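You operate a simulated robot arm through the tools that you are given. There is no shell and no other tool.

You run a simulated two-armed robot. Do the job below in one go: nothing can be reset, and whatever is moved stays where it is left.

Task
Build the mandrel by the yellow card: two spacers, then the lock ring.
Fine: clamp the green chuck and leave it so; spacer 1 lies lowest; the ring hand-tight.

It is judged by the outcome, as a careful person would: the job done as asked, and still so three seconds after it is handed in. It fails if anything else is knocked over, pushed out of place, dropped, spilled or broken.

Robot
Two 7-joint arms with two-finger parallel grippers on one trunk that stands fixed in place. Base frame: the origin is at the foot of the trunk, x ahead of it, y to its left, z up. Readings come in cm, degrees, newtons and seconds.
The left shoulder is at [13.7, 17.1, 114.5], the right one opposite. With the tool pointing down near the work surface each hand reaches from about 42 to 92 cm from the base axis, measured 20 degrees to its own side. Payload 4.4 kg a hand.
The tool frame of a hand sits at the grasp point between the pads (the TCP): z along the fingers, y along the line on which they close. The tips reach 2.3 cm beyond it. The gripper opens to 9.4 cm. The fingers are 3.8 cm wide and 1 cm thick; the gripper's body (5.4 by 9.6 cm) begins 3.9 cm behind the TCP.
Orientation is that of the tool frame in the base frame, as a unit quaternion [x, y, z, w]. With the fingers straight down and closing along the base's y, the tool's x points along the base's -x, its y along +y and its z along -z.

Tools
- The arms move only by the tool drive_tool. It takes "left_moves", "right_moves" or both (then of equal length, played together; a hand with none holds still); each is a list of rows, each a list of 7 numbers: the shift along the base's x, y, z in cm, then the turn, a rotation vector about the base's x, y, z in degrees, then the finger opening in cm, from 0 to 9.4. In form: [[dx, dy, dz, ax, ay, az, fingers], ...]. A call has 1 to 20 rows; each row shifts and turns the commanded pose from where the row before left it. A row lasts 0.2 s, in which the tool goes at most 5 cm and 8.6 degrees; a call with a longer step from one row to the next is refused whole, and so is a gripper value outside its range. Where a pose cannot be reached the arm comes as near as it can. A force on the tool above 90 N (or 10 N above the force at the start of the call, whichever is more), or a blocked arm, ends the call early, and 0.2 s more pass. The fingers move at their own pace (about 7.2 cm/s each) and stop on an object; they squeeze with about 31 N. The grip force told is the motor's: it shows also when the fingers shut on nothing. Time passes only in rows, and 0.2 s behind the last, so rows that do not move let the fingers close. It gives the time, the measured TCP pose, the force on the tool (base axes), the opening and the grip force at its end, in the units of the frame above (readings bear some noise), with the torque about the TCP (base axes, N m) and any sound that the robot's microphone picked up.
- Cameras (640 x 400 px; columns grow to the right, rows downward): "scene" is now at [23.26, -6.23, 128.35]; the picture's right is [-0.67, -0.74, 0.00], its down [-0.44, 0.39, -0.81] and it looks along [0.60, -0.54, -0.59] (base axes); focal length 278 px, centre (320, 200). "left" rides on the left gripper at [8.6, -1.6, -7.4] in its tool frame; the picture's right is [0.18, 0.98, 0.00], its down [-0.58, 0.11, -0.81] and it looks along [-0.79, 0.15, 0.59] (tool axes); focal length 243 px, centre (320, 200). "right" rides on the right gripper at [8.6, 1.6, -7.4] in its tool frame; the picture's right is [-0.18, 0.98, 0.00], its down [-0.58, -0.11, -0.81] and it looks along [-0.79, -0.15, 0.59] (tool axes); focal length 243 px, centre (320, 200). There is no depth. A picture from a camera that has moved, and an enlarged one, comes with that camera's place and axes in the base frame and with its lens.
- camera(camera): a new picture of that camera. It takes no simulated time.
- raise_lower(by): slides the trunk up (or, below 0, down) by that many cm; the arms and the scene camera ride with it, the base frame stays. It gives what a move gives, with no picture.
- aim_head(pan, tilt): turns the head with the scene camera to pan (to the left, within 80 degrees either way) and tilt (down, from -29 to 69), counted from straight ahead of the robot. It gives what a move gives.
- enlarge(camera, box): a new picture of the part [left, top, right, bottom] of that camera's present view, enlarged. It takes no simulated time.
- sign_off(): hands the job in; it is judged then, once.

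Places have to be worked out from the pictures, the camera data and where the tool is seen. Open the grippers and draw the arms clear of the work before you hand the job in, unless the task says otherwise.

The tools are called after "Emit:" as name(argument=value, ...) on one line, values as JSON. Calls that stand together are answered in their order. drive_tool: Moves the arms, as the interface text tells. Its arguments: {"type":"object","properties":{"left_moves":{"type":"array","items":{"type":"array","items":{"type":"number"}}},"right_moves":{"type":"array","items":{"type":"array","items":{"type":"number"}}}},"required":[]} The other tools are called the same way: raise_lower (by) slides the trunk up or down; aim_head (pan, tilt) turns the head that bears the scene camera; camera (camera) takes a picture; enlarge (camera, box) takes an enlarged picture of a part of a camera's view; sign_off () hands the job in.

At the start:

```text
clock: 0.0
left_ee_pos: [57.38, -4.8, 107.21]
left_orientation: [-0.001, 1.0, 0.0, 0.0]
left_wrist_force: [-0.2, 0.0, 0.5]
left_torque: [-0.02, -0.01, -0.01]
left_grip_width: 9.41
left_gripper_force: 0.0
right_ee_pos: [34.42, -46.92, 112.55]
right_orientation: [0.0, 1.0, 0.0, 0.0]
right_wrist_force: [0.6, -0.2, -0.6]
right_torque: [0.0, 0.02, 0.0]
right_grip_width: 9.4
right_gripper_force: 0.2
trunk travel left (down, up): [-15.9, 23.0]
head pan, tilt: [-42.0, 35.9]
```

scene: 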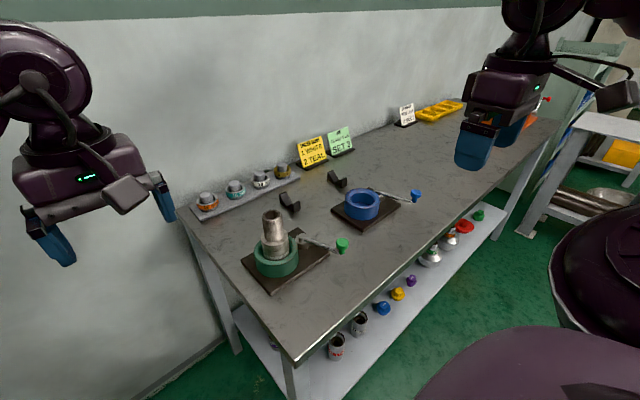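
right: 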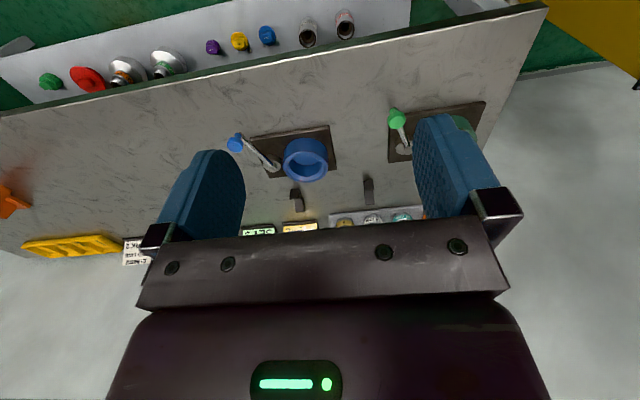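
left: 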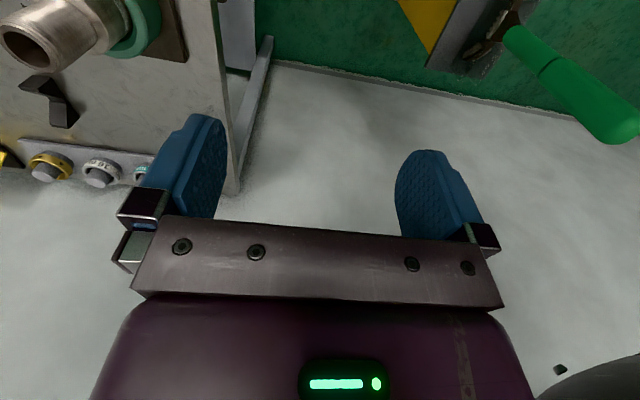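

The scene shows a bench with a green chuck holding a mandrel, a blue chuck, a row of four rings/spacers, and yellow and green cards. I'll enlarge the cards and the parts to read them.

Emit:
enlarge(camera="scene", box=[280, 110, 370, 190])

Emit:
enlarge(camera="scene", box=[180, 150, 310, 230])

Emit:
enlarge(camera="scene", box=[230, 190, 370, 300])

Emit:
enlarge(camera="scene", box=[380, 80, 480, 140])

```text
5.00 times, centred on (325, 150) of scene
camera zoom: at [23.26, -6.23, 128.35], right [-0.67, -0.74, 0.0], down [-0.44, 0.39, -0.81], along [0.6, -0.54, -0.59], focal length 1388 px, centre (295, 450)
```

zoom: 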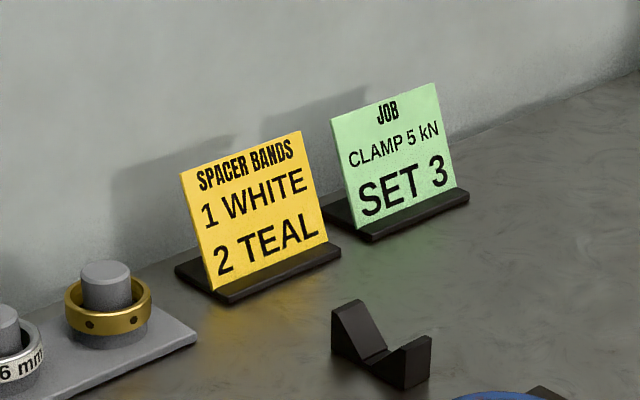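

```text
4.92 times, centred on (245, 190) of scene
camera zoom: at [23.26, -6.23, 128.35], right [-0.67, -0.74, 0.0], down [-0.44, 0.39, -0.81], along [0.6, -0.54, -0.59], focal length 1366 px, centre (689, 249)
```

zoom: 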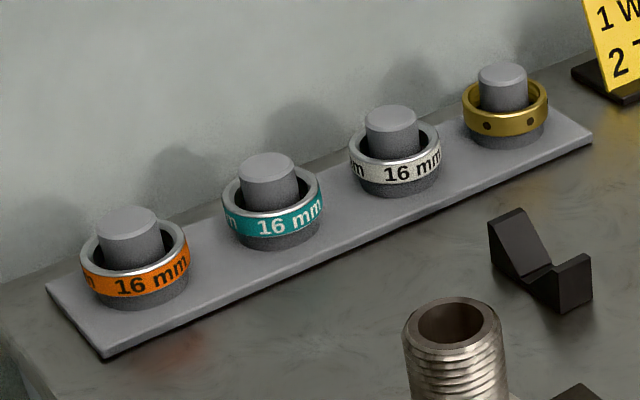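

```text
3.64 times, centred on (300, 245) of scene
camera zoom: at [23.26, -6.23, 128.35], right [-0.67, -0.74, 0.0], down [-0.44, 0.39, -0.81], along [0.6, -0.54, -0.59], focal length 1009 px, centre (393, 36)
```

zoom: 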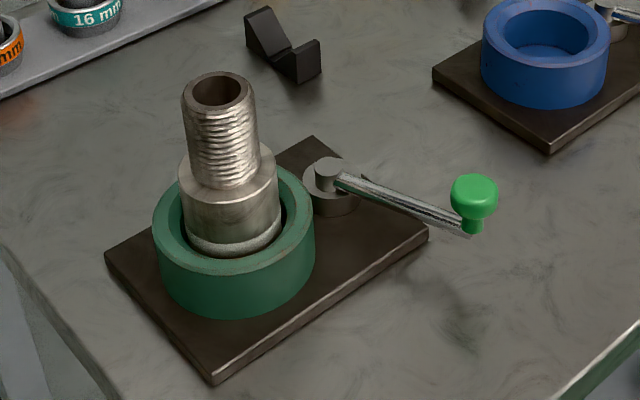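

```text
6.40 times, centred on (430, 110) of scene
camera zoom: at [23.26, -6.23, 128.35], right [-0.67, -0.74, 0.0], down [-0.44, 0.39, -0.81], along [0.6, -0.54, -0.59], focal length 1776 px, centre (-384, 776)
```

zoom: 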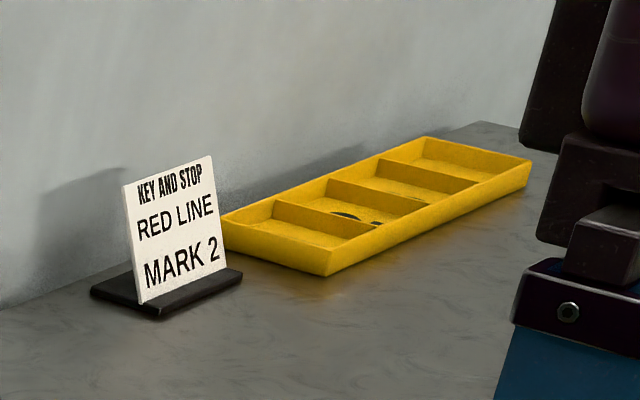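

Yellow card: spacer 1 is white, spacer 2 is teal; the gold item with holes at the end of the rack is the lock ring. I'll zoom on the green chuck and its crank to see how it clamps, and on the other places.

Emit:
enlarge(camera="scene", box=[290, 220, 360, 265])

Emit:
enlarge(camera="scene", box=[325, 175, 430, 235])

Emit:
enlarge(camera="scene", box=[320, 200, 500, 365])

Emit:
enlarge(camera="right", box=[220, 90, 500, 240])

Emit:
enlarge(camera="left", box=[0, 0, 220, 200])

```text
8.89 times, centred on (325, 242) of scene
camera zoom: at [23.26, -6.23, 128.35], right [-0.67, -0.74, 0.0], down [-0.44, 0.39, -0.81], along [0.6, -0.54, -0.59], focal length 2467 px, centre (276, -178)
```

zoom: 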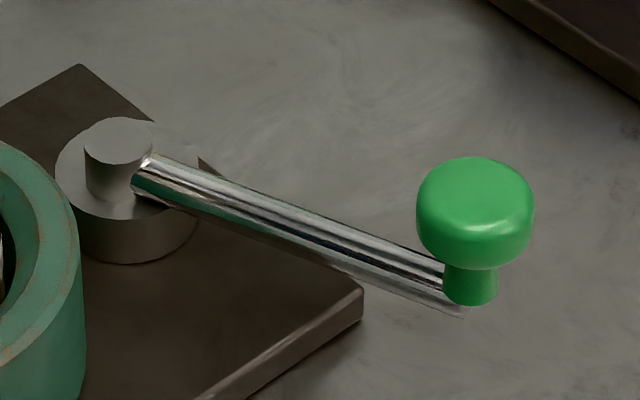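

```text
6.10 times, centred on (378, 205) of scene
camera zoom: at [23.26, -6.23, 128.35], right [-0.67, -0.74, 0.0], down [-0.44, 0.39, -0.81], along [0.6, -0.54, -0.59], focal length 1692 px, centre (-30, 170)
```

zoom: 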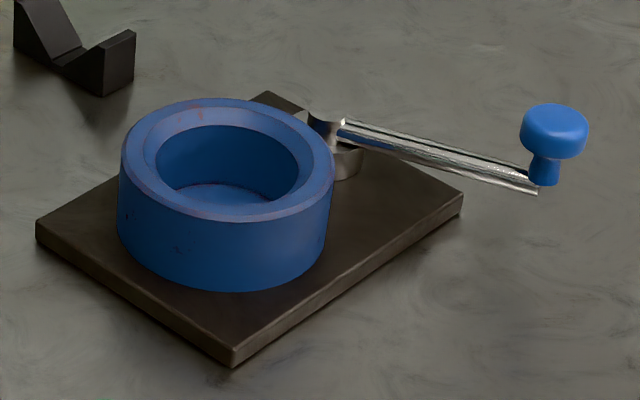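

```text
2.42 times, centred on (410, 282) of scene
camera zoom: at [23.26, -6.23, 128.35], right [-0.67, -0.74, 0.0], down [-0.44, 0.39, -0.81], along [0.6, -0.54, -0.59], focal length 673 px, centre (102, 0)
```

zoom: 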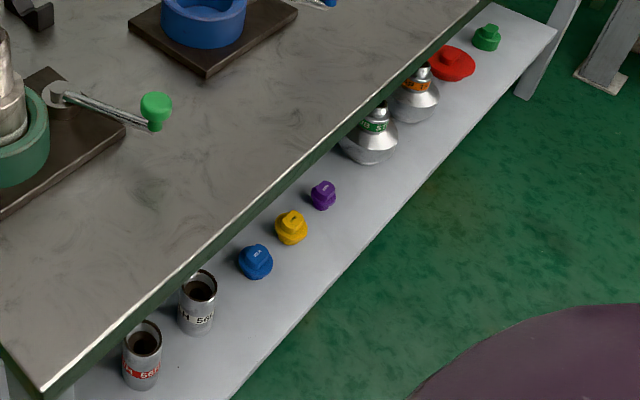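

```text
2.29 times, centred on (360, 165) of right
camera zoom: at [25.61, -45.37, 119.91], right [0.18, 0.98, 0.0], down [0.58, -0.11, 0.81], along [0.79, -0.15, -0.59], focal length 555 px, centre (229, 280)
```

zoom: 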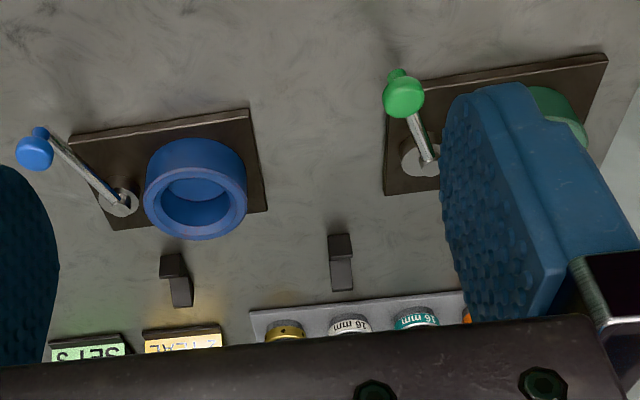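

```text
2.00 times, centred on (110, 100) of left
camera zoom: at [48.73, -6.26, 114.68], right [-0.18, 0.98, 0.0], down [0.58, 0.11, 0.81], along [0.79, 0.15, -0.59], focal length 485 px, centre (740, 400)
```

zoom: 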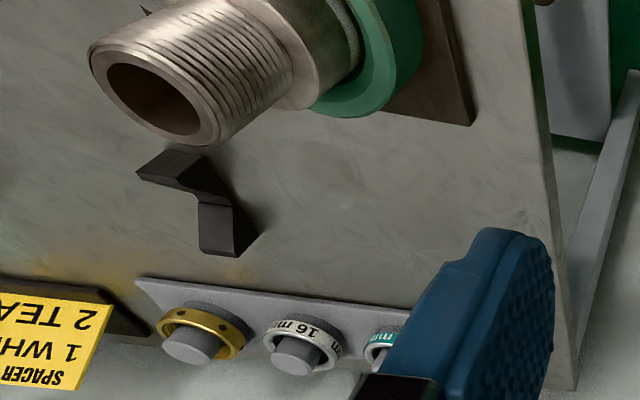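

The mandrel stands loose in the green chuck, whose crank sits at roughly (63,-36) with its knob near (53.5,-40). I'll zoom closely on the mandrel and each ring to measure sizes.

Emit:
enlarge(camera="scene", box=[232, 202, 328, 262])

Emit:
enlarge(camera="scene", box=[232, 240, 328, 300])

Emit:
enlarge(camera="scene", box=[240, 155, 304, 195])

Emit:
enlarge(camera="scene", box=[192, 175, 256, 215])

Emit:
enlarge(camera="scene", box=[270, 165, 350, 215])

```text
6.67 times, centred on (280, 232) of scene
camera zoom: at [23.26, -6.23, 128.35], right [-0.67, -0.74, 0.0], down [-0.44, 0.39, -0.81], along [0.6, -0.54, -0.59], focal length 1850 px, centre (587, -13)
```

zoom: 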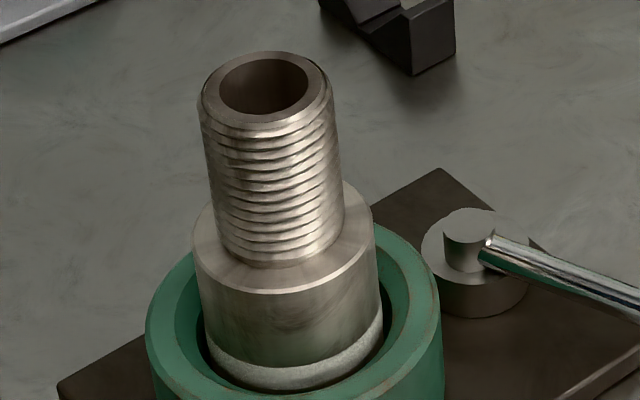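

```text
6.67 times, centred on (280, 270) of scene
camera zoom: at [23.26, -6.23, 128.35], right [-0.67, -0.74, 0.0], down [-0.44, 0.39, -0.81], along [0.6, -0.54, -0.59], focal length 1850 px, centre (587, -267)
```

zoom: 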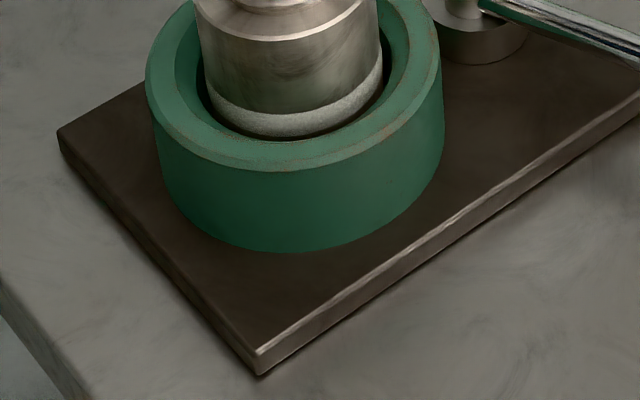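

```text
10.00 times, centred on (272, 175) of scene
camera zoom: at [23.26, -6.23, 128.35], right [-0.67, -0.74, 0.0], down [-0.44, 0.39, -0.81], along [0.6, -0.54, -0.59], focal length 2775 px, centre (800, 450)
```

zoom: 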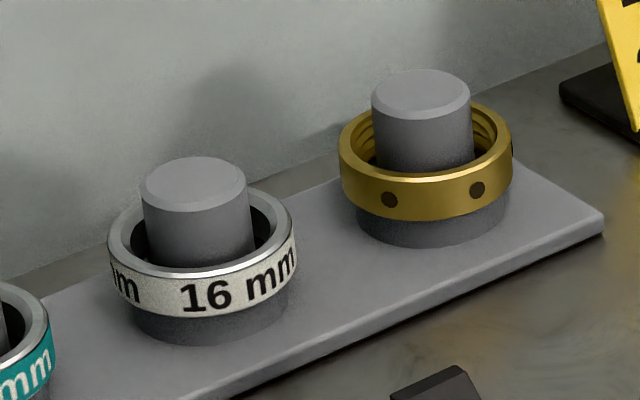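

```text
10.00 times, centred on (224, 195) of scene
camera zoom: at [23.26, -6.23, 128.35], right [-0.67, -0.74, 0.0], down [-0.44, 0.39, -0.81], along [0.6, -0.54, -0.59], focal length 2775 px, centre (1280, 250)
```

zoom: 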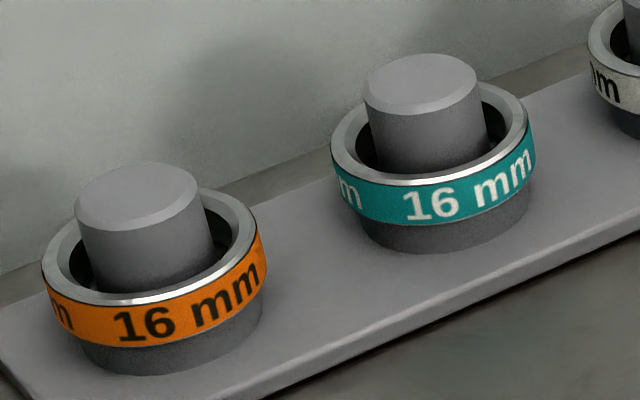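

```text
8.00 times, centred on (310, 190) of scene
camera zoom: at [23.26, -6.23, 128.35], right [-0.67, -0.74, 0.0], down [-0.44, 0.39, -0.81], along [0.6, -0.54, -0.59], focal length 2220 px, centre (400, 280)
```

zoom: 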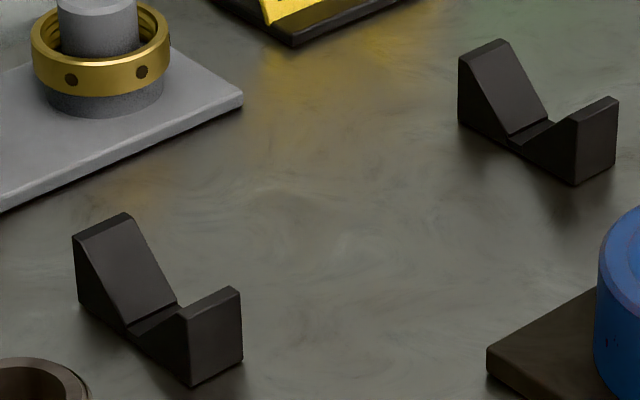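

Triangulation puts the mandrel top near (61, -27.5, 94), its shoulder near z≈88 and the rack rings near x≈90, y≈-33…-51, z≈82. I'll bring the right hand high over the bench toward the rack to get closer views and test reach.

Emit:
drive_tool(right_moves=[[4, 0, -0.5, 0, 0, 0, 9.4], [4, 0, -0.5, 0, 0, 0, 9.4], [4, 0, -0.5, 0, 0, 0, 9.4], [4, 0, -0.5, 0, 0, 0, 9.4], [4, 0, -0.5, 0, 0, 0, 9.4], [4, 0, -0.5, 0, 0, 0, 9.4], [4, 0, -0.5, 0, 0, 0, 9.4], [4, 0, -0.5, 0, 0, 0, 9.4]])

Emit:
camera(camera="right")

Emit:
camera(camera="scene")

```text
clock: 1.8
left_ee_pos: [57.29, -4.61, 107.15]
left_orientation: [-0.001, 1.0, 0.0, -0.001]
left_wrist_force: [-0.2, 0.6, -0.9]
left_torque: [-0.02, 0.02, 0.01]
left_grip_width: 9.42
left_gripper_force: 0.1
right_ee_pos: [66.59, -46.95, 108.2]
right_orientation: [-0.001, 1.0, -0.001, -0.001]
right_wrist_force: [-0.2, -0.6, -0.2]
right_torque: [0.01, 0.02, 0.01]
right_grip_width: 9.4
right_gripper_force: 0.0
trunk travel left (down, up): [-15.9, 23.0]
head pan, tilt: [-42.0, 35.9]
```

```text
taken
camera right: at [57.87, -45.36, 115.6], right [0.18, 0.98, 0.0], down [0.58, -0.11, 0.81], along [0.79, -0.15, -0.59], focal length 243 px, centre (320, 200)
```

right: 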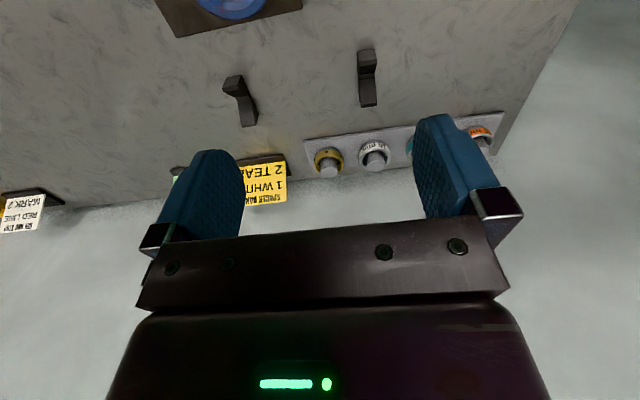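

```text
taken
camera scene: at [23.37, -6.24, 128.3], right [-0.67, -0.74, 0.0], down [-0.44, 0.39, -0.81], along [0.6, -0.54, -0.59], focal length 278 px, centre (320, 200)
```

scene: 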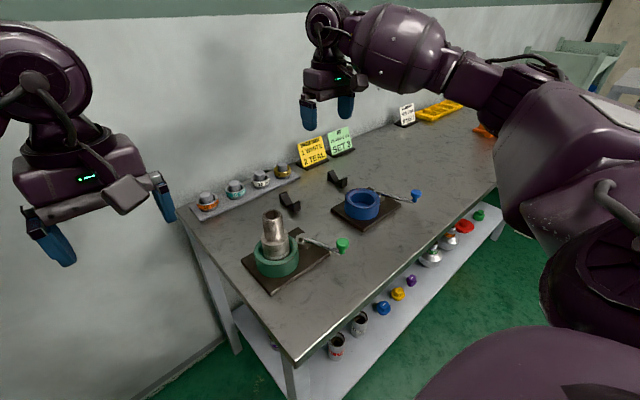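

The right hand is at (66.6,-47,108) with the rack in view ahead. I'll enlarge that view to locate the pegs.

Emit:
enlarge(camera="right", box=[290, 100, 430, 200])

Emit:
enlarge(camera="right", box=[430, 90, 530, 160])

```text
4.00 times, centred on (360, 150) of right
camera zoom: at [57.87, -45.36, 115.6], right [0.18, 0.98, 0.0], down [0.58, -0.11, 0.81], along [0.79, -0.15, -0.59], focal length 970 px, centre (160, 400)
```

zoom: 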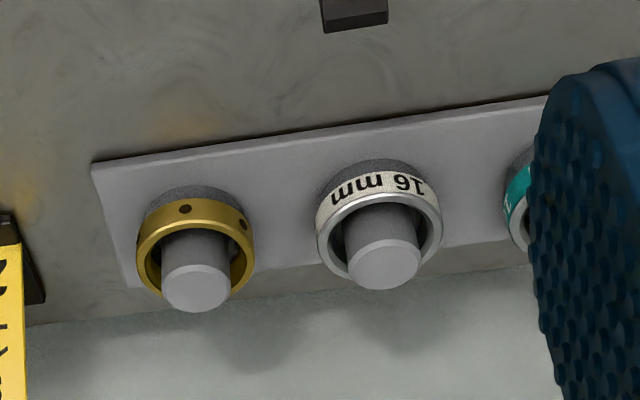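

```text
5.71 times, centred on (480, 125) of right
camera zoom: at [57.87, -45.36, 115.6], right [0.18, 0.98, 0.0], down [0.58, -0.11, 0.81], along [0.79, -0.15, -0.59], focal length 1386 px, centre (-594, 629)
```

zoom: 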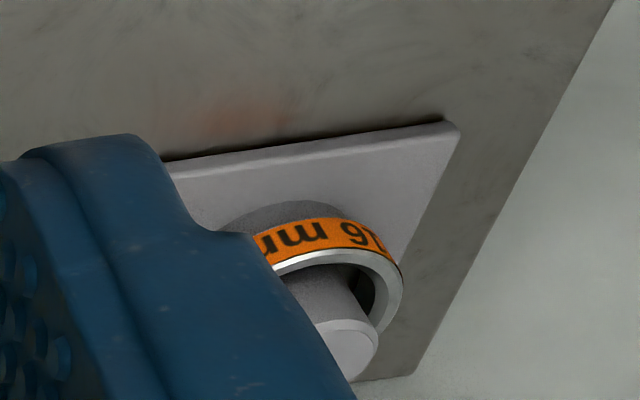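

Pegs come out at about x=89.6 with white at y≈-41.3, gold at y≈-49.6 (8.3 cm pitch), ring tops z≈84.2 and peg tops ≈85.8. I'll test the right hand's reach high above the white peg.

Emit:
drive_tool(right_moves=[[4, 1, -1, 0, 0, 0, 9.4], [4, 1, -1, 0, 0, 0, 9.4], [4, 1, -1, 0, 0, 0, 9.4], [4, 1, -1, 0, 0, 0, 9.4], [4, 1, -1, 0, 0, 0, 9.4], [3, 0.65, -1, 0, 0, 0, 9.4], [0, 0, 0, 0, 0, 0, 9.4]])

Emit:
camera(camera="right")

Emit:
camera(camera="scene")

```text
clock: 3.4
left_ee_pos: [57.24, -4.78, 107.27]
left_orientation: [0.0, 1.0, 0.0, 0.0]
left_wrist_force: [0.5, 0.6, -0.3]
left_torque: [0.01, -0.03, 0.02]
left_grip_width: 9.39
left_gripper_force: 0.1
right_ee_pos: [82.33, -42.85, 104.56]
right_orientation: [-0.001, 1.0, 0.0, 0.001]
right_wrist_force: [-0.2, -0.7, -0.5]
right_torque: [0.0, -0.02, 0.01]
right_grip_width: 9.41
right_gripper_force: 0.1
right hand out of reach, approached as far as the arm can: row 5, 6
trunk travel left (down, up): [-15.9, 23.0]
head pan, tilt: [-42.0, 35.9]
```

```text
taken
camera right: at [73.58, -41.26, 111.78], right [0.18, 0.98, 0.0], down [0.58, -0.11, 0.81], along [0.79, -0.15, -0.59], focal length 243 px, centre (320, 200)
```

right: 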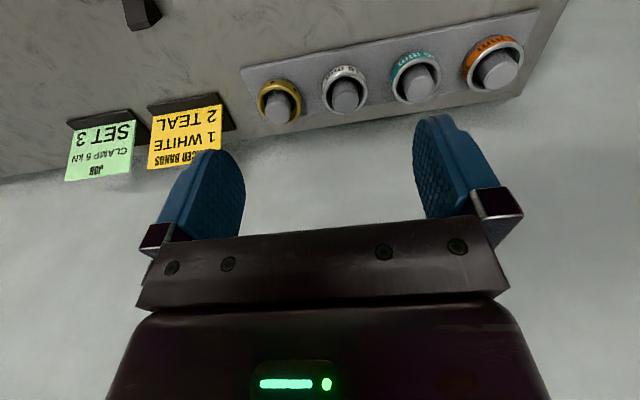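

```text
taken
camera scene: at [23.24, -6.22, 128.36], right [-0.67, -0.74, 0.0], down [-0.44, 0.39, -0.81], along [0.6, -0.54, -0.59], focal length 278 px, centre (320, 200)
```

scene: 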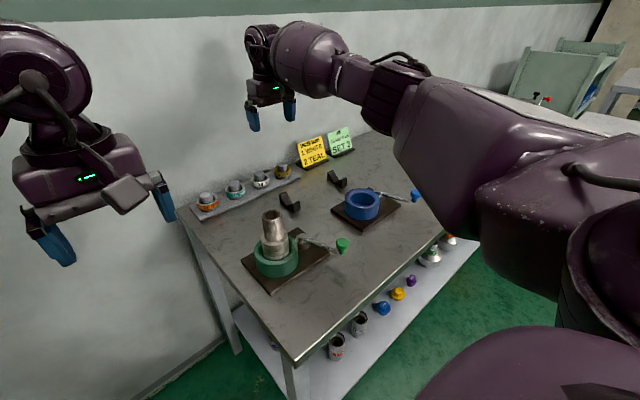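

At this height the right arm tops out about 73 cm from its shoulder, short of the rack (≈80 cm), so I'll lower the trunk a little and later pitch the tool outward. First I'll draw the hand back for a close look at the green chuck's crank, then lower the trunk by 6 cm.

Emit:
drive_tool(right_moves=[[-4, 0.8, 0, 0, 0, 0, 9.4], [-4, 0.8, 0, 0, 0, 0, 9.4], [-4, 0.8, 0, 0, 0, 0, 9.4], [-4, 0.8, 0, 0, 0, 0, 9.4], [-4, 0.8, 0, 0, 0, 0, 9.4], [-4, 0.8, 0, 0, 0, 0, 9.4], [-4, 0.8, 0, 0, 0, 0, 9.4], [-4, 0.8, 0, 0, 0, 0, 9.4]])

Emit:
raise_lower(by=-6)

Emit:
camera(camera="right")

Emit:
camera(camera="scene")

```text
clock: 5.2
left_ee_pos: [57.21, -4.58, 107.33]
left_orientation: [0.001, 1.0, 0.0, 0.001]
left_wrist_force: [-0.5, 0.3, -0.1]
left_torque: [-0.04, -0.03, 0.01]
left_grip_width: 9.38
left_gripper_force: 0.1
right_ee_pos: [49.96, -36.35, 104.47]
right_orientation: [0.0, 1.0, -0.001, 0.002]
right_wrist_force: [-0.1, 0.3, -0.2]
right_torque: [-0.03, -0.01, 0.0]
right_grip_width: 9.41
right_gripper_force: 0.0
trunk travel left (down, up): [-15.9, 23.0]
head pan, tilt: [-42.0, 35.9]
```

```text
clock: 6.2
left_ee_pos: [57.17, -4.71, 101.44]
left_orientation: [0.0, 1.0, 0.0, 0.001]
left_wrist_force: [-0.1, 0.3, 0.9]
left_torque: [0.0, -0.04, -0.02]
left_grip_width: 9.4
left_gripper_force: 0.1
right_ee_pos: [50.07, -36.51, 98.61]
right_orientation: [0.0, 1.0, 0.001, 0.002]
right_wrist_force: [0.7, -0.3, 0.7]
right_torque: [-0.02, -0.04, 0.01]
right_grip_width: 9.41
right_gripper_force: 0.0
trunk travel left (down, up): [-9.9, 29.0]
head pan, tilt: [-42.0, 35.9]
```

```text
taken
camera right: at [41.23, -34.83, 105.98], right [0.18, 0.98, 0.0], down [0.58, -0.11, 0.81], along [0.79, -0.15, -0.59], focal length 243 px, centre (320, 200)
```

right: 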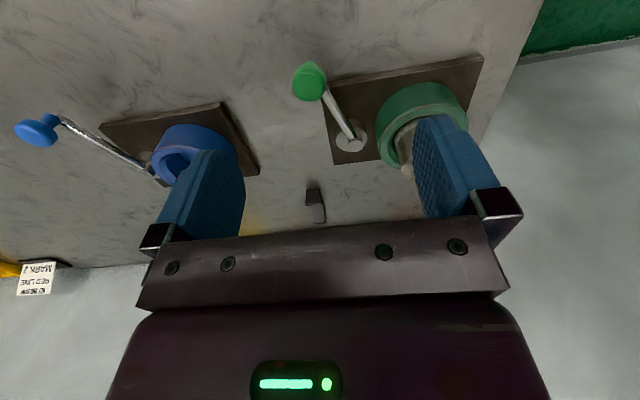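

```text
taken
camera scene: at [29.23, -6.18, 121.12], right [-0.67, -0.74, 0.0], down [-0.43, 0.39, -0.81], along [0.6, -0.54, -0.58], focal length 278 px, centre (320, 200)
```

scene: 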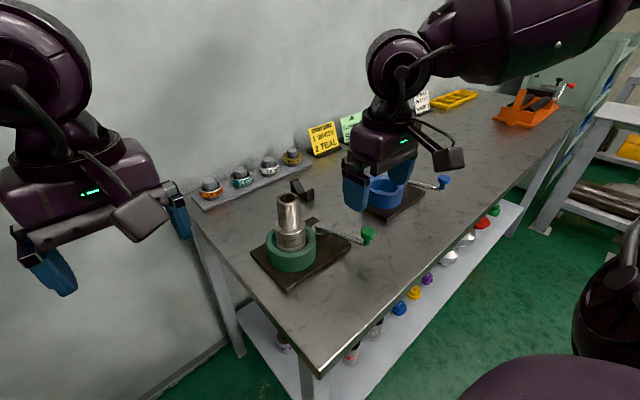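

Now I'll zoom on the crank from this hand camera and from the scene camera.

Emit:
enlarge(camera="right", box=[270, 40, 430, 170])

Emit:
enlarge(camera="scene", box=[290, 200, 390, 270])

Emit:
enlarge(camera="scene", box=[250, 185, 346, 245])

```text
3.08 times, centred on (350, 105) of right
camera zoom: at [41.23, -34.83, 105.98], right [0.18, 0.98, 0.0], down [0.58, -0.11, 0.81], along [0.79, -0.15, -0.59], focal length 746 px, centre (228, 492)
```

zoom: 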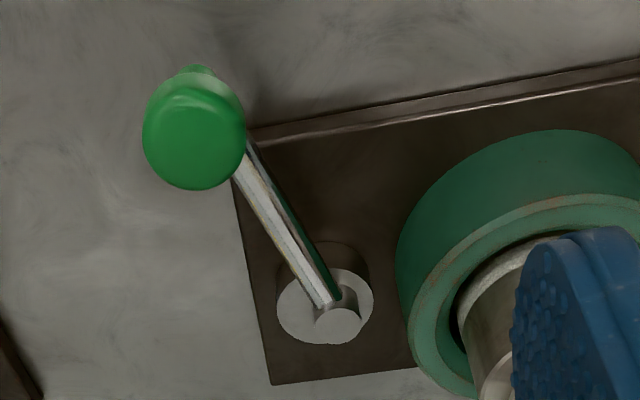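

```text
5.71 times, centred on (340, 235) of scene
camera zoom: at [29.23, -6.18, 121.12], right [-0.67, -0.74, 0.0], down [-0.43, 0.39, -0.81], along [0.6, -0.54, -0.58], focal length 1586 px, centre (206, 0)
```

zoom: 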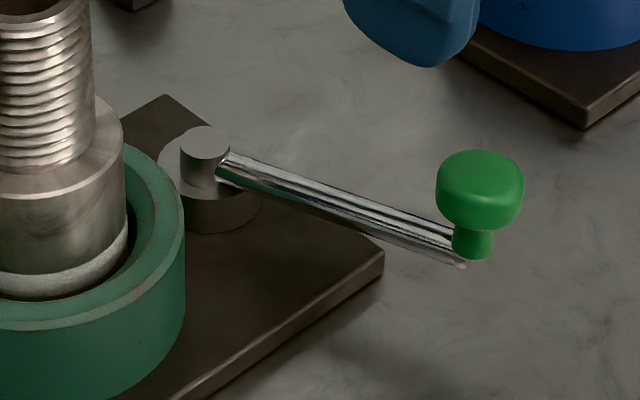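

```text
6.67 times, centred on (298, 215) of scene
camera zoom: at [29.23, -6.18, 121.12], right [-0.67, -0.74, 0.0], down [-0.43, 0.39, -0.81], along [0.6, -0.54, -0.58], focal length 1850 px, centre (467, 100)
```

zoom: 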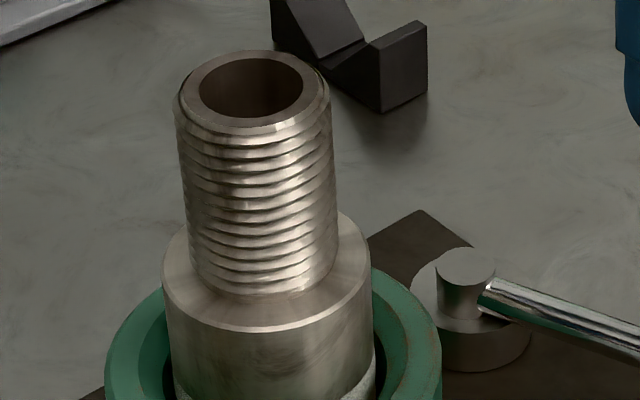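

The crank knob's top is near (51.2,-37.6,87) and the pivot near (60.4,-34.2), so the arm is ≈9.8 cm at ≈200°. I'll yaw the right hand 20° so the pads close across the arm, and hover above the knob.

Emit:
drive_tool(right_moves=[[0.4, -0.4, -1.5, 0, 0, 6.8, 6], [0.4, -0.4, -1.5, 0, 0, 6.8, 6], [0.3, -0.3, -1.6, 0, 0, 6.7, 6], [0, 0, 0, 0, 0, 0, 6]])

Emit:
enlarge(camera="scene", box=[280, 120, 480, 260])

Emit:
camera(camera="right")

```text
clock: 7.2
left_ee_pos: [57.28, -4.68, 101.27]
left_orientation: [0.0, 1.0, 0.0, -0.001]
left_wrist_force: [-0.3, 0.1, -0.3]
left_torque: [0.0, -0.02, 0.01]
left_grip_width: 9.41
left_gripper_force: 0.1
right_ee_pos: [51.28, -37.57, 93.79]
right_orientation: [-0.177, 0.984, -0.002, 0.0]
right_wrist_force: [0.3, 1.0, 0.6]
right_torque: [0.0, 0.04, -0.01]
right_grip_width: 5.98
right_gripper_force: 0.1
trunk travel left (down, up): [-9.9, 29.0]
head pan, tilt: [-42.0, 35.9]
```

```text
2.86 times, centred on (380, 190) of scene
camera zoom: at [29.38, -6.24, 121.06], right [-0.67, -0.74, 0.0], down [-0.44, 0.39, -0.81], along [0.6, -0.54, -0.59], focal length 793 px, centre (149, 229)
```

zoom: 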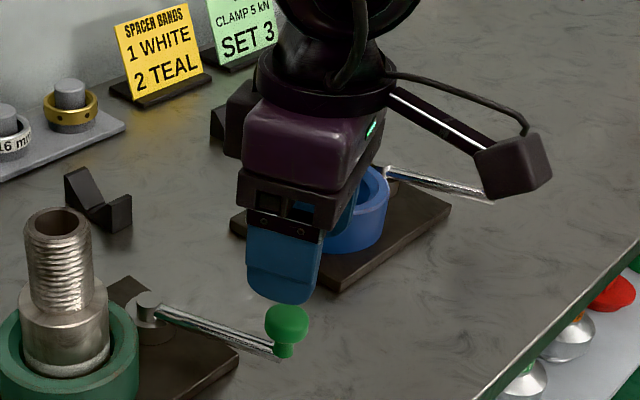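

```text
taken
camera right: at [42.49, -39.1, 101.16], right [-0.17, 0.99, 0.0], down [0.58, 0.1, 0.81], along [0.8, 0.14, -0.59], focal length 243 px, centre (320, 200)
```

right: 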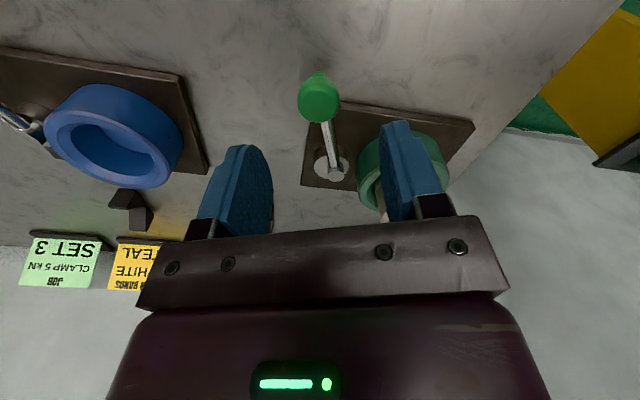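

The knob sits at about (51.3,-37.7), directly under the TCP. I'll descend so the pads straddle it and close gently.

Emit:
drive_tool(right_moves=[[0, -0.1, -2.6, 0, 0, 0, 6], [0, 0, -2.6, 0, 0, 0, 6], [0, 0, -2.4, 0, 0, 0, 6], [0, 0, 0, 0, 0, 0, 6]])

Emit:
camera(camera="right")

Emit:
enlarge(camera="scene", box=[280, 160, 440, 270])

```text
clock: 8.2
left_ee_pos: [57.28, -4.62, 101.31]
left_orientation: [0.0, 1.0, 0.0, 0.0]
left_wrist_force: [-0.3, -0.2, -0.5]
left_torque: [-0.02, -0.01, 0.0]
left_grip_width: 9.41
left_gripper_force: 0.1
right_ee_pos: [51.22, -37.78, 86.26]
right_orientation: [-0.176, 0.984, 0.0, 0.0]
right_wrist_force: [-1.1, -0.4, -1.3]
right_torque: [0.02, 0.0, 0.0]
right_grip_width: 5.97
right_gripper_force: 0.1
trunk travel left (down, up): [-9.9, 29.0]
head pan, tilt: [-42.0, 35.9]
```

```text
taken
camera right: at [42.44, -39.33, 93.61], right [-0.17, 0.99, 0.0], down [0.58, 0.1, 0.81], along [0.8, 0.14, -0.59], focal length 243 px, centre (320, 200)
```

right: 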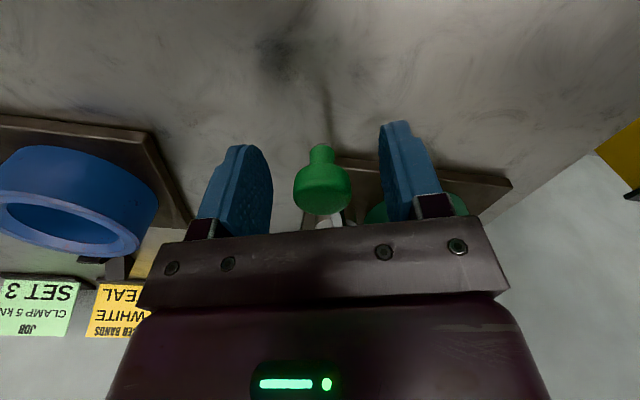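

```text
3.64 times, centred on (360, 215) of scene
camera zoom: at [29.38, -6.23, 121.06], right [-0.67, -0.74, 0.0], down [-0.44, 0.39, -0.81], along [0.6, -0.54, -0.59], focal length 1009 px, centre (174, 146)
```

zoom: 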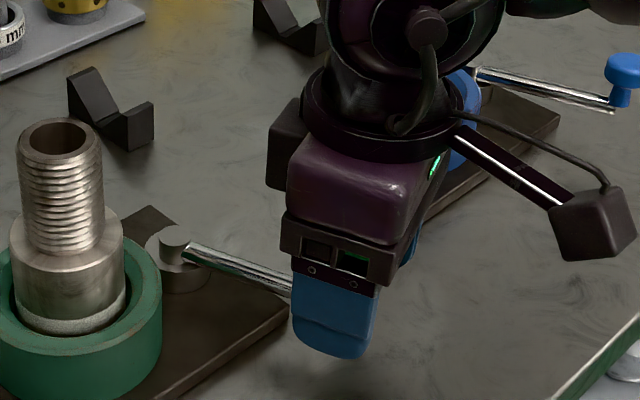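

The knob is centred between the pads; I'll close on it.

Emit:
drive_tool(right_moves=[[0, 0, 0, 0, 0, 0, 1.5], [0, 0, 0, 0, 0, 0, 1.5], [0, 0, 0, 0, 0, 0, 1.5]])

Emit:
camera(camera="right")

```text
clock: 9.0
left_ee_pos: [57.25, -4.61, 101.27]
left_orientation: [0.0, 1.0, 0.0, -0.001]
left_wrist_force: [-0.1, 0.2, -0.6]
left_torque: [-0.02, 0.0, -0.01]
left_grip_width: 9.4
left_gripper_force: 0.0
right_ee_pos: [51.21, -37.88, 86.16]
right_orientation: [-0.175, 0.985, 0.001, 0.0]
right_wrist_force: [0.3, 1.1, -1.4]
right_torque: [0.0, -0.01, 0.06]
right_grip_width: 2.72
right_gripper_force: 45.1
trunk travel left (down, up): [-9.9, 29.0]
head pan, tilt: [-42.0, 35.9]
```

```text
taken
camera right: at [42.46, -39.32, 93.58], right [-0.17, 0.99, 0.0], down [0.58, 0.1, 0.81], along [0.79, 0.14, -0.59], focal length 243 px, centre (320, 200)
```

right: 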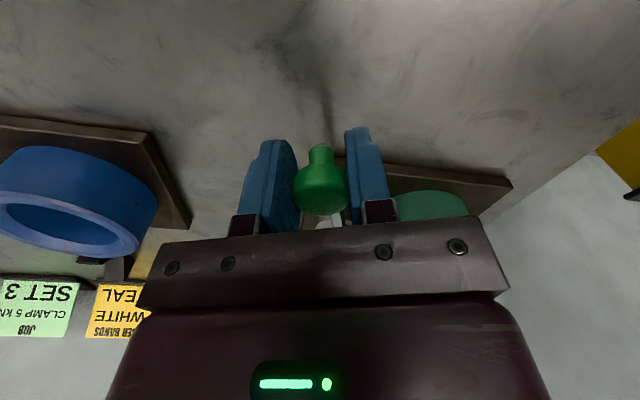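

Knob held (2.72 cm). I'll try a small clockwise swing (about 4°) about the pivot, the usual tightening sense, and feel the force.

Emit:
drive_tool(right_moves=[[-0.12, 0.33, 0, 0, 0, -2, 1.5], [-0.11, 0.33, 0, 0, 0, -2, 1.5], [0, 0, 0, 0, 0, 0, 1.5]])

Emit:
enlarge(camera="scene", box=[280, 160, 440, 270])

```text
clock: 9.8
left_ee_pos: [57.48, -4.99, 101.3]
left_orientation: [0.0, 1.0, 0.002, -0.001]
left_wrist_force: [-0.2, -0.9, 0.0]
left_torque: [0.0, -0.01, 0.02]
left_grip_width: 9.39
left_gripper_force: 0.0
right_ee_pos: [51.22, -37.76, 86.14]
right_orientation: [-0.14, 0.99, -0.003, 0.002]
right_wrist_force: [17.9, -51.5, 13.1]
right_torque: [-0.61, 1.02, -0.22]
right_grip_width: 2.72
right_gripper_force: 44.9
trunk travel left (down, up): [-9.9, 29.0]
head pan, tilt: [-42.0, 35.9]
```

```text
3.64 times, centred on (360, 215) of scene
camera zoom: at [29.47, -6.6, 121.03], right [-0.67, -0.74, 0.0], down [-0.44, 0.39, -0.81], along [0.6, -0.54, -0.59], focal length 1009 px, centre (174, 146)
```

zoom: 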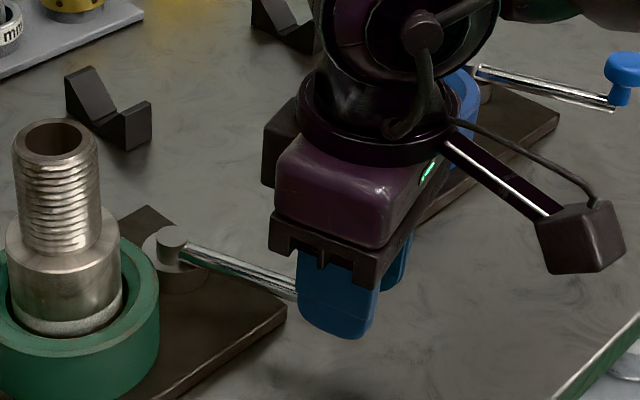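

The clockwise way is blocked (51 N, no motion), so that is the stop. I'll return to start and try the counter-clockwise way.

Emit:
drive_tool(right_moves=[[0.11, -0.33, 0, 0, 0, 2, 1.5], [0.12, -0.33, 0, 0, 0, 2, 1.5], [0.12, -0.32, 0, 0, 0, 2, 1.5], [0.13, -0.31, 0, 0, 0, 2, 1.5], [0, 0, 0, 0, 0, 0, 1.5]])

```text
clock: 11.0
left_ee_pos: [57.18, -4.74, 101.26]
left_orientation: [0.0, 1.0, 0.0, 0.0]
left_wrist_force: [0.0, -0.9, 0.2]
left_torque: [0.0, 0.02, 0.0]
left_grip_width: 9.41
left_gripper_force: 0.1
right_ee_pos: [51.42, -38.32, 86.07]
right_orientation: [-0.212, 0.977, 0.001, 0.0]
right_wrist_force: [-4.8, 4.7, 0.6]
right_torque: [0.22, -0.21, 0.57]
right_grip_width: 2.73
right_gripper_force: 45.0
trunk travel left (down, up): [-9.9, 29.0]
head pan, tilt: [-42.0, 35.9]
```

It swings freely counter-clockwise. I'll carry on along the arc in 4° steps, turning the hand with it and watching the force.

Emit:
drive_tool(right_moves=[[0.322, -0.612, 0, 0, 0, 4, 1.5], [0.363, -0.588, 0, 0, 0, 4, 1.5], [0.403, -0.561, 0, 0, 0, 4, 1.5], [0.441, -0.532, 0, 0, 0, 4, 1.5], [0.478, -0.499, 0, 0, 0, 4, 1.5], [0, 0, 0, 0, 0, 0, 1.5]])

```text
clock: 12.4
left_ee_pos: [57.18, -4.65, 101.37]
left_orientation: [0.0, 1.0, 0.0, 0.001]
left_wrist_force: [0.2, -0.4, 0.3]
left_torque: [-0.01, 0.01, 0.02]
left_grip_width: 9.39
left_gripper_force: 0.1
right_ee_pos: [52.45, -40.06, 86.26]
right_orientation: [-0.322, 0.947, -0.005, 0.001]
right_wrist_force: [-8.7, -9.2, 7.8]
right_torque: [0.13, -0.29, -0.26]
right_grip_width: 2.74
right_gripper_force: 45.0
right hand out of reach, approached as far as the arm can: row 4, 5
trunk travel left (down, up): [-9.9, 29.0]
head pan, tilt: [-42.0, 35.9]
```

The hand runs into a wrist-turn limit near yaw +38°, with the crank at roughly 222°. I'll release, rise, turn the hand about 180° the other way (same closing line) and regrasp so I have plenty of turn left.

Emit:
drive_tool(right_moves=[[0, 0, 0, 0, 0, 0, 6], [0, 0, 0, 0, 0, 0, 6], [0, 0, 2.5, 0, 0, 0, 6], [0, 0, 2.5, 0, 0, 0, 6], [0, 0, 0.5, 0, 0, 0, 6]])

Emit:
drive_tool(right_moves=[[0, 0, 0, 0, 0, -8.5, 6], [0, 0, 0, 0, 0, -8.5, 6], [0, 0, 0, 0, 0, -8.5, 6], [0, 0, 0, 0, 0, -8.5, 6], [0, 0, 0, 0, 0, -8.5, 6], [0, 0, 0, 0, 0, -8.5, 6], [0, 0, 0, 0, 0, -8.5, 6], [0, 0, 0, 0, 0, -8.5, 6], [0, 0, 0, 0, 0, -8.5, 6], [0, 0, 0, 0, 0, -8.5, 6], [0, 0, 0, 0, 0, -8.5, 6], [0, 0, 0, 0, 0, -8.5, 6], [0, 0, 0, 0, 0, -8.5, 6], [0, 0, 0, 0, 0, -8.5, 6], [0, 0, 0, 0, 0, -8.5, 6], [0, 0, 0, 0, 0, -8.5, 6], [0, 0, 0, 0, 0, -8.5, 6], [0, 0, 0, 0, 0, -8.5, 6], [0, 0, 0, 0, 0, -8.5, 6], [0, 0, 0, 0, 0, -8.5, 6]])

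Emit:
camera(camera="right")

Emit:
enlarge(camera="scene", box=[260, 140, 460, 270])

```text
clock: 13.6
left_ee_pos: [57.31, -4.58, 101.32]
left_orientation: [0.0, 1.0, 0.0, 0.0]
left_wrist_force: [-0.1, 0.3, 0.4]
left_torque: [-0.08, -0.01, -0.01]
left_grip_width: 9.38
left_gripper_force: 0.1
right_ee_pos: [52.36, -39.02, 90.94]
right_orientation: [-0.321, 0.947, -0.006, 0.0]
right_wrist_force: [-0.6, 0.5, 0.3]
right_torque: [0.0, -0.04, -0.03]
right_grip_width: 6.01
right_gripper_force: 0.1
right hand out of reach, approached as far as the arm can: row 3, 4
trunk travel left (down, up): [-9.9, 29.0]
head pan, tilt: [-42.0, 35.9]
```

```text
clock: 17.8
left_ee_pos: [57.38, -4.78, 101.31]
left_orientation: [-0.001, 1.0, 0.0, 0.0]
left_wrist_force: [0.1, 1.0, 0.0]
left_torque: [0.01, -0.01, -0.06]
left_grip_width: 9.38
left_gripper_force: 0.1
right_ee_pos: [52.34, -39.15, 91.02]
right_orientation: [0.916, 0.402, 0.001, -0.005]
right_wrist_force: [0.1, 0.2, 0.2]
right_torque: [0.0, -0.01, 0.0]
right_grip_width: 6.0
right_gripper_force: 0.1
trunk travel left (down, up): [-9.9, 29.0]
head pan, tilt: [-42.0, 35.9]
```

```text
taken
camera right: at [59.44, -34.0, 98.48], right [0.6, -0.8, -0.01], down [-0.47, -0.36, 0.81], along [-0.65, -0.48, -0.59], focal length 243 px, centre (320, 200)
```

right: 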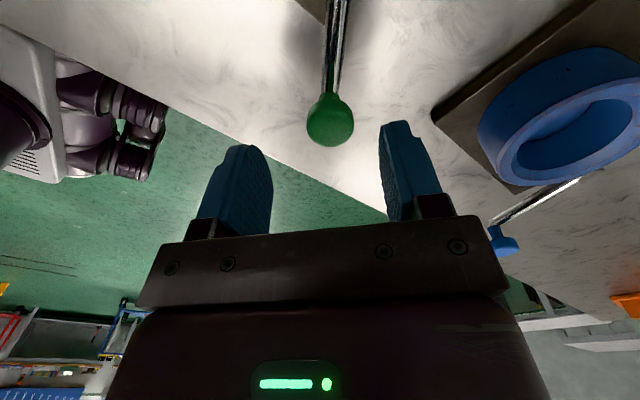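

```text
3.08 times, centred on (360, 205) of scene
camera zoom: at [29.41, -6.23, 121.03], right [-0.67, -0.74, 0.0], down [-0.44, 0.39, -0.81], along [0.6, -0.54, -0.59], focal length 854 px, centre (197, 185)
```

zoom: 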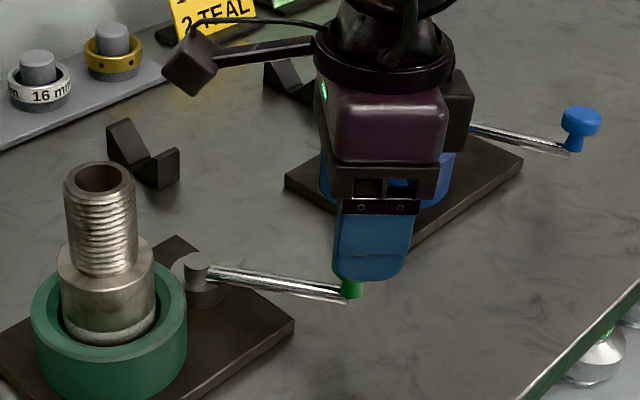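

The knob now appears near (52.6,-39.9) and the hand is at yaw ≈-133°. I'll centre over it, descend and grip again.

Emit:
drive_tool(right_moves=[[0.2, -0.8, 0, 0, 0, -6, 6], [0, 0, -2.5, 0, 0, 0, 6], [0, 0, -2.4, 0, 0, 0, 6], [0, 0, 0, 0, 0, 0, 6], [0, 0, 0, 0, 0, 0, 1.5], [0, 0, 0, 0, 0, 0, 1.5], [0, 0, 0, 0, 0, 0, 1.5]])

Emit:
camera(camera="right")

```text
clock: 19.4
left_ee_pos: [57.32, -4.7, 101.3]
left_orientation: [0.0, 1.0, 0.0, 0.0]
left_wrist_force: [-0.9, 0.9, 0.3]
left_torque: [0.02, -0.01, -0.01]
left_grip_width: 9.39
left_gripper_force: 0.0
right_ee_pos: [52.74, -39.95, 86.03]
right_orientation: [0.935, 0.355, 0.0, -0.004]
right_wrist_force: [-0.9, -0.7, 0.4]
right_torque: [0.1, -0.13, -0.06]
right_grip_width: 2.72
right_gripper_force: 45.0
trunk travel left (down, up): [-9.9, 29.0]
head pan, tilt: [-42.0, 35.9]
```

```text
taken
camera right: at [60.19, -35.53, 93.5], right [0.51, -0.86, -0.01], down [-0.5, -0.31, 0.81], along [-0.69, -0.41, -0.59], focal length 243 px, centre (320, 200)
```

right: 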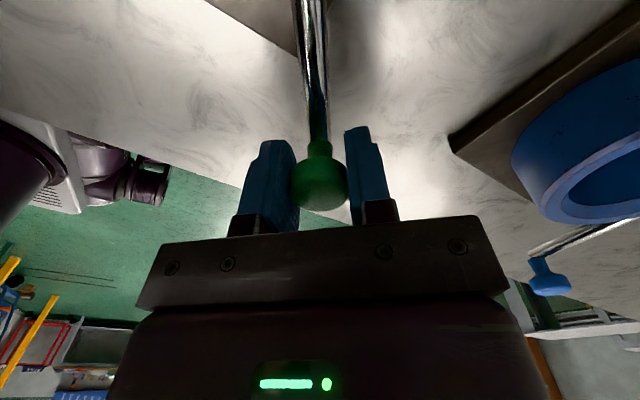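

Gripped at (52.7,-40.0). I'll continue the counter-clockwise swing by 25° with the hand turning along.

Emit:
drive_tool(right_moves=[[0.535, -0.65, 0, 0, 0, 5, 1.5], [0.589, -0.602, 0, 0, 0, 5, 1.5], [0.64, -0.547, 0, 0, 0, 5, 1.5], [0.684, -0.49, 0, 0, 0, 5, 1.5], [0.725, -0.428, 0, 0, 0, 5, 1.5], [0, 0, 0, 0, 0, 0, 1.5]])

```text
clock: 20.8
left_ee_pos: [57.38, -4.8, 101.21]
left_orientation: [0.0, 1.0, 0.001, 0.0]
left_wrist_force: [-0.3, 0.4, 0.0]
left_torque: [-0.01, -0.01, 0.0]
left_grip_width: 9.38
left_gripper_force: 0.0
right_ee_pos: [55.79, -42.71, 86.05]
right_orientation: [0.835, 0.55, -0.001, -0.004]
right_wrist_force: [-5.8, -11.3, -2.9]
right_torque: [-0.2, 0.14, -0.04]
right_grip_width: 2.7
right_gripper_force: 44.7
trunk travel left (down, up): [-9.9, 29.0]
head pan, tilt: [-42.0, 35.9]
```

Force is small and mostly radial, meaning the arc radius is a touch larger than commanded. I'll go on another 25° with a slightly larger radius.

Emit:
drive_tool(right_moves=[[0.575, -0.536, 0, 0, 0, 5, 1.5], [0.799, -0.306, 0, 0, 0, 5, 1.5], [0.824, -0.237, 0, 0, 0, 5, 1.5], [0.841, -0.163, 0, 0, 0, 5, 1.5], [0.852, -0.089, 0, 0, 0, 5, 1.5], [0, 0, 0, 0, 0, 0, 1.5]])

```text
clock: 22.2
left_ee_pos: [57.28, -4.78, 101.26]
left_orientation: [0.0, 1.0, 0.001, -0.001]
left_wrist_force: [-0.1, -0.3, 0.1]
left_torque: [0.0, 0.02, -0.04]
left_grip_width: 9.4
left_gripper_force: 0.1
right_ee_pos: [59.78, -44.16, 86.06]
right_orientation: [0.698, 0.716, -0.002, -0.004]
right_wrist_force: [-3.0, -20.4, 4.3]
right_torque: [0.13, 0.14, 0.06]
right_grip_width: 2.71
right_gripper_force: 44.7
trunk travel left (down, up): [-9.9, 29.0]
head pan, tilt: [-42.0, 35.9]
```

Radial pull suggests my pivot estimate is slightly off; I'll look at the crank from both cameras to refine it.

Emit:
camera(camera="right")

Emit:
enlarge(camera="scene", box=[260, 160, 440, 270])

```text
taken
camera right: at [60.99, -35.53, 93.49], right [0.99, -0.16, -0.01], down [-0.09, -0.58, 0.81], along [-0.13, -0.8, -0.59], focal length 243 px, centre (320, 200)
```

right: 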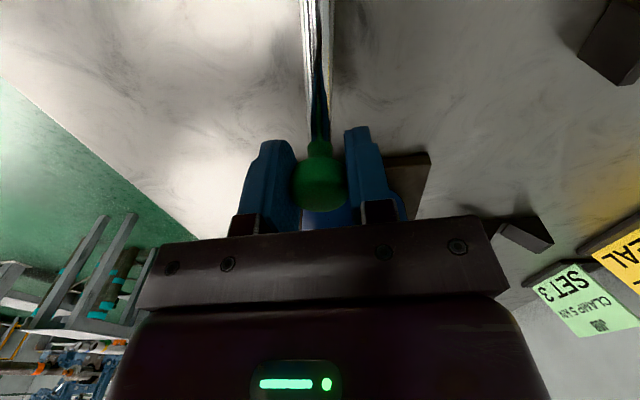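

```text
3.56 times, centred on (350, 215) of scene
camera zoom: at [29.36, -6.38, 121.05], right [-0.67, -0.74, 0.0], down [-0.43, 0.39, -0.81], along [0.6, -0.54, -0.59], focal length 987 px, centre (213, 147)
```

zoom: 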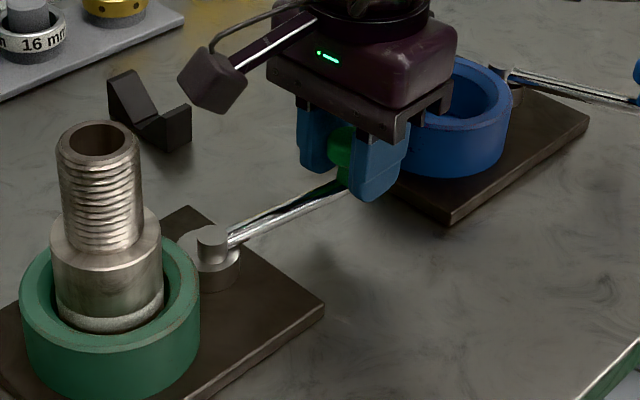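

The rod's line gives a pivot near (60.8,-34.5), radius ≈9.7, crank now at ≈264°. I'll continue another 25° on that circle.

Emit:
drive_tool(right_moves=[[0.83, -0.218, 0, 0, 0, 4, 1.5], [0.848, 0.021, 0, 0, 0, 4, 1.5], [0.842, 0.097, 0, 0, 0, 4, 1.5], [0.831, 0.169, 0, 0, 0, 4, 1.5], [0.814, 0.241, 0, 0, 0, 4, 1.5], [0, 0, 0, 0, 0, 0, 1.5]])

```text
clock: 23.3
left_ee_pos: [56.76, -4.73, 101.8]
left_orientation: [0.0, 1.0, 0.0, 0.005]
left_wrist_force: [0.4, 0.0, 0.8]
left_torque: [-0.02, 0.0, 0.01]
left_grip_width: 9.4
left_gripper_force: 0.0
right_ee_pos: [61.91, -43.75, 86.08]
right_orientation: [0.578, 0.816, -0.015, -0.017]
right_wrist_force: [-70.0, -9.7, 18.4]
right_torque: [0.48, 0.68, -0.36]
right_grip_width: 4.59
right_gripper_force: 35.2
trunk travel left (down, up): [-9.9, 29.0]
head pan, tilt: [-42.0, 35.9]
stopped in row 5 (right hand): the force on the tool passed its limit at 93 N (the readings are from after the stop); the commanded pose is now the measured one
```

The crank met a hard stop (93 N) and the grip opened a little. I'll look before doing anything else.

Emit:
camera(camera="right")

Emit:
enlarge(camera="scene", box=[260, 160, 440, 270])

```text
taken
camera right: at [60.83, -35.1, 93.41], right [0.99, 0.15, -0.04], down [0.13, -0.58, 0.8], along [0.1, -0.8, -0.59], focal length 243 px, centre (320, 200)
```

right: 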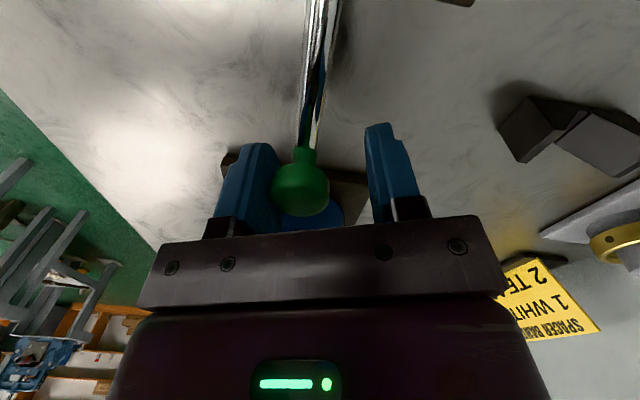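

```text
3.56 times, centred on (350, 215) of scene
camera zoom: at [28.68, -6.21, 121.3], right [-0.67, -0.74, 0.0], down [-0.43, 0.39, -0.81], along [0.61, -0.54, -0.58], focal length 987 px, centre (213, 147)
```

zoom: 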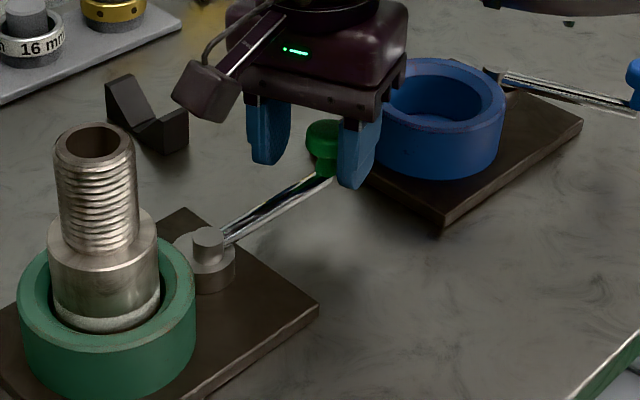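

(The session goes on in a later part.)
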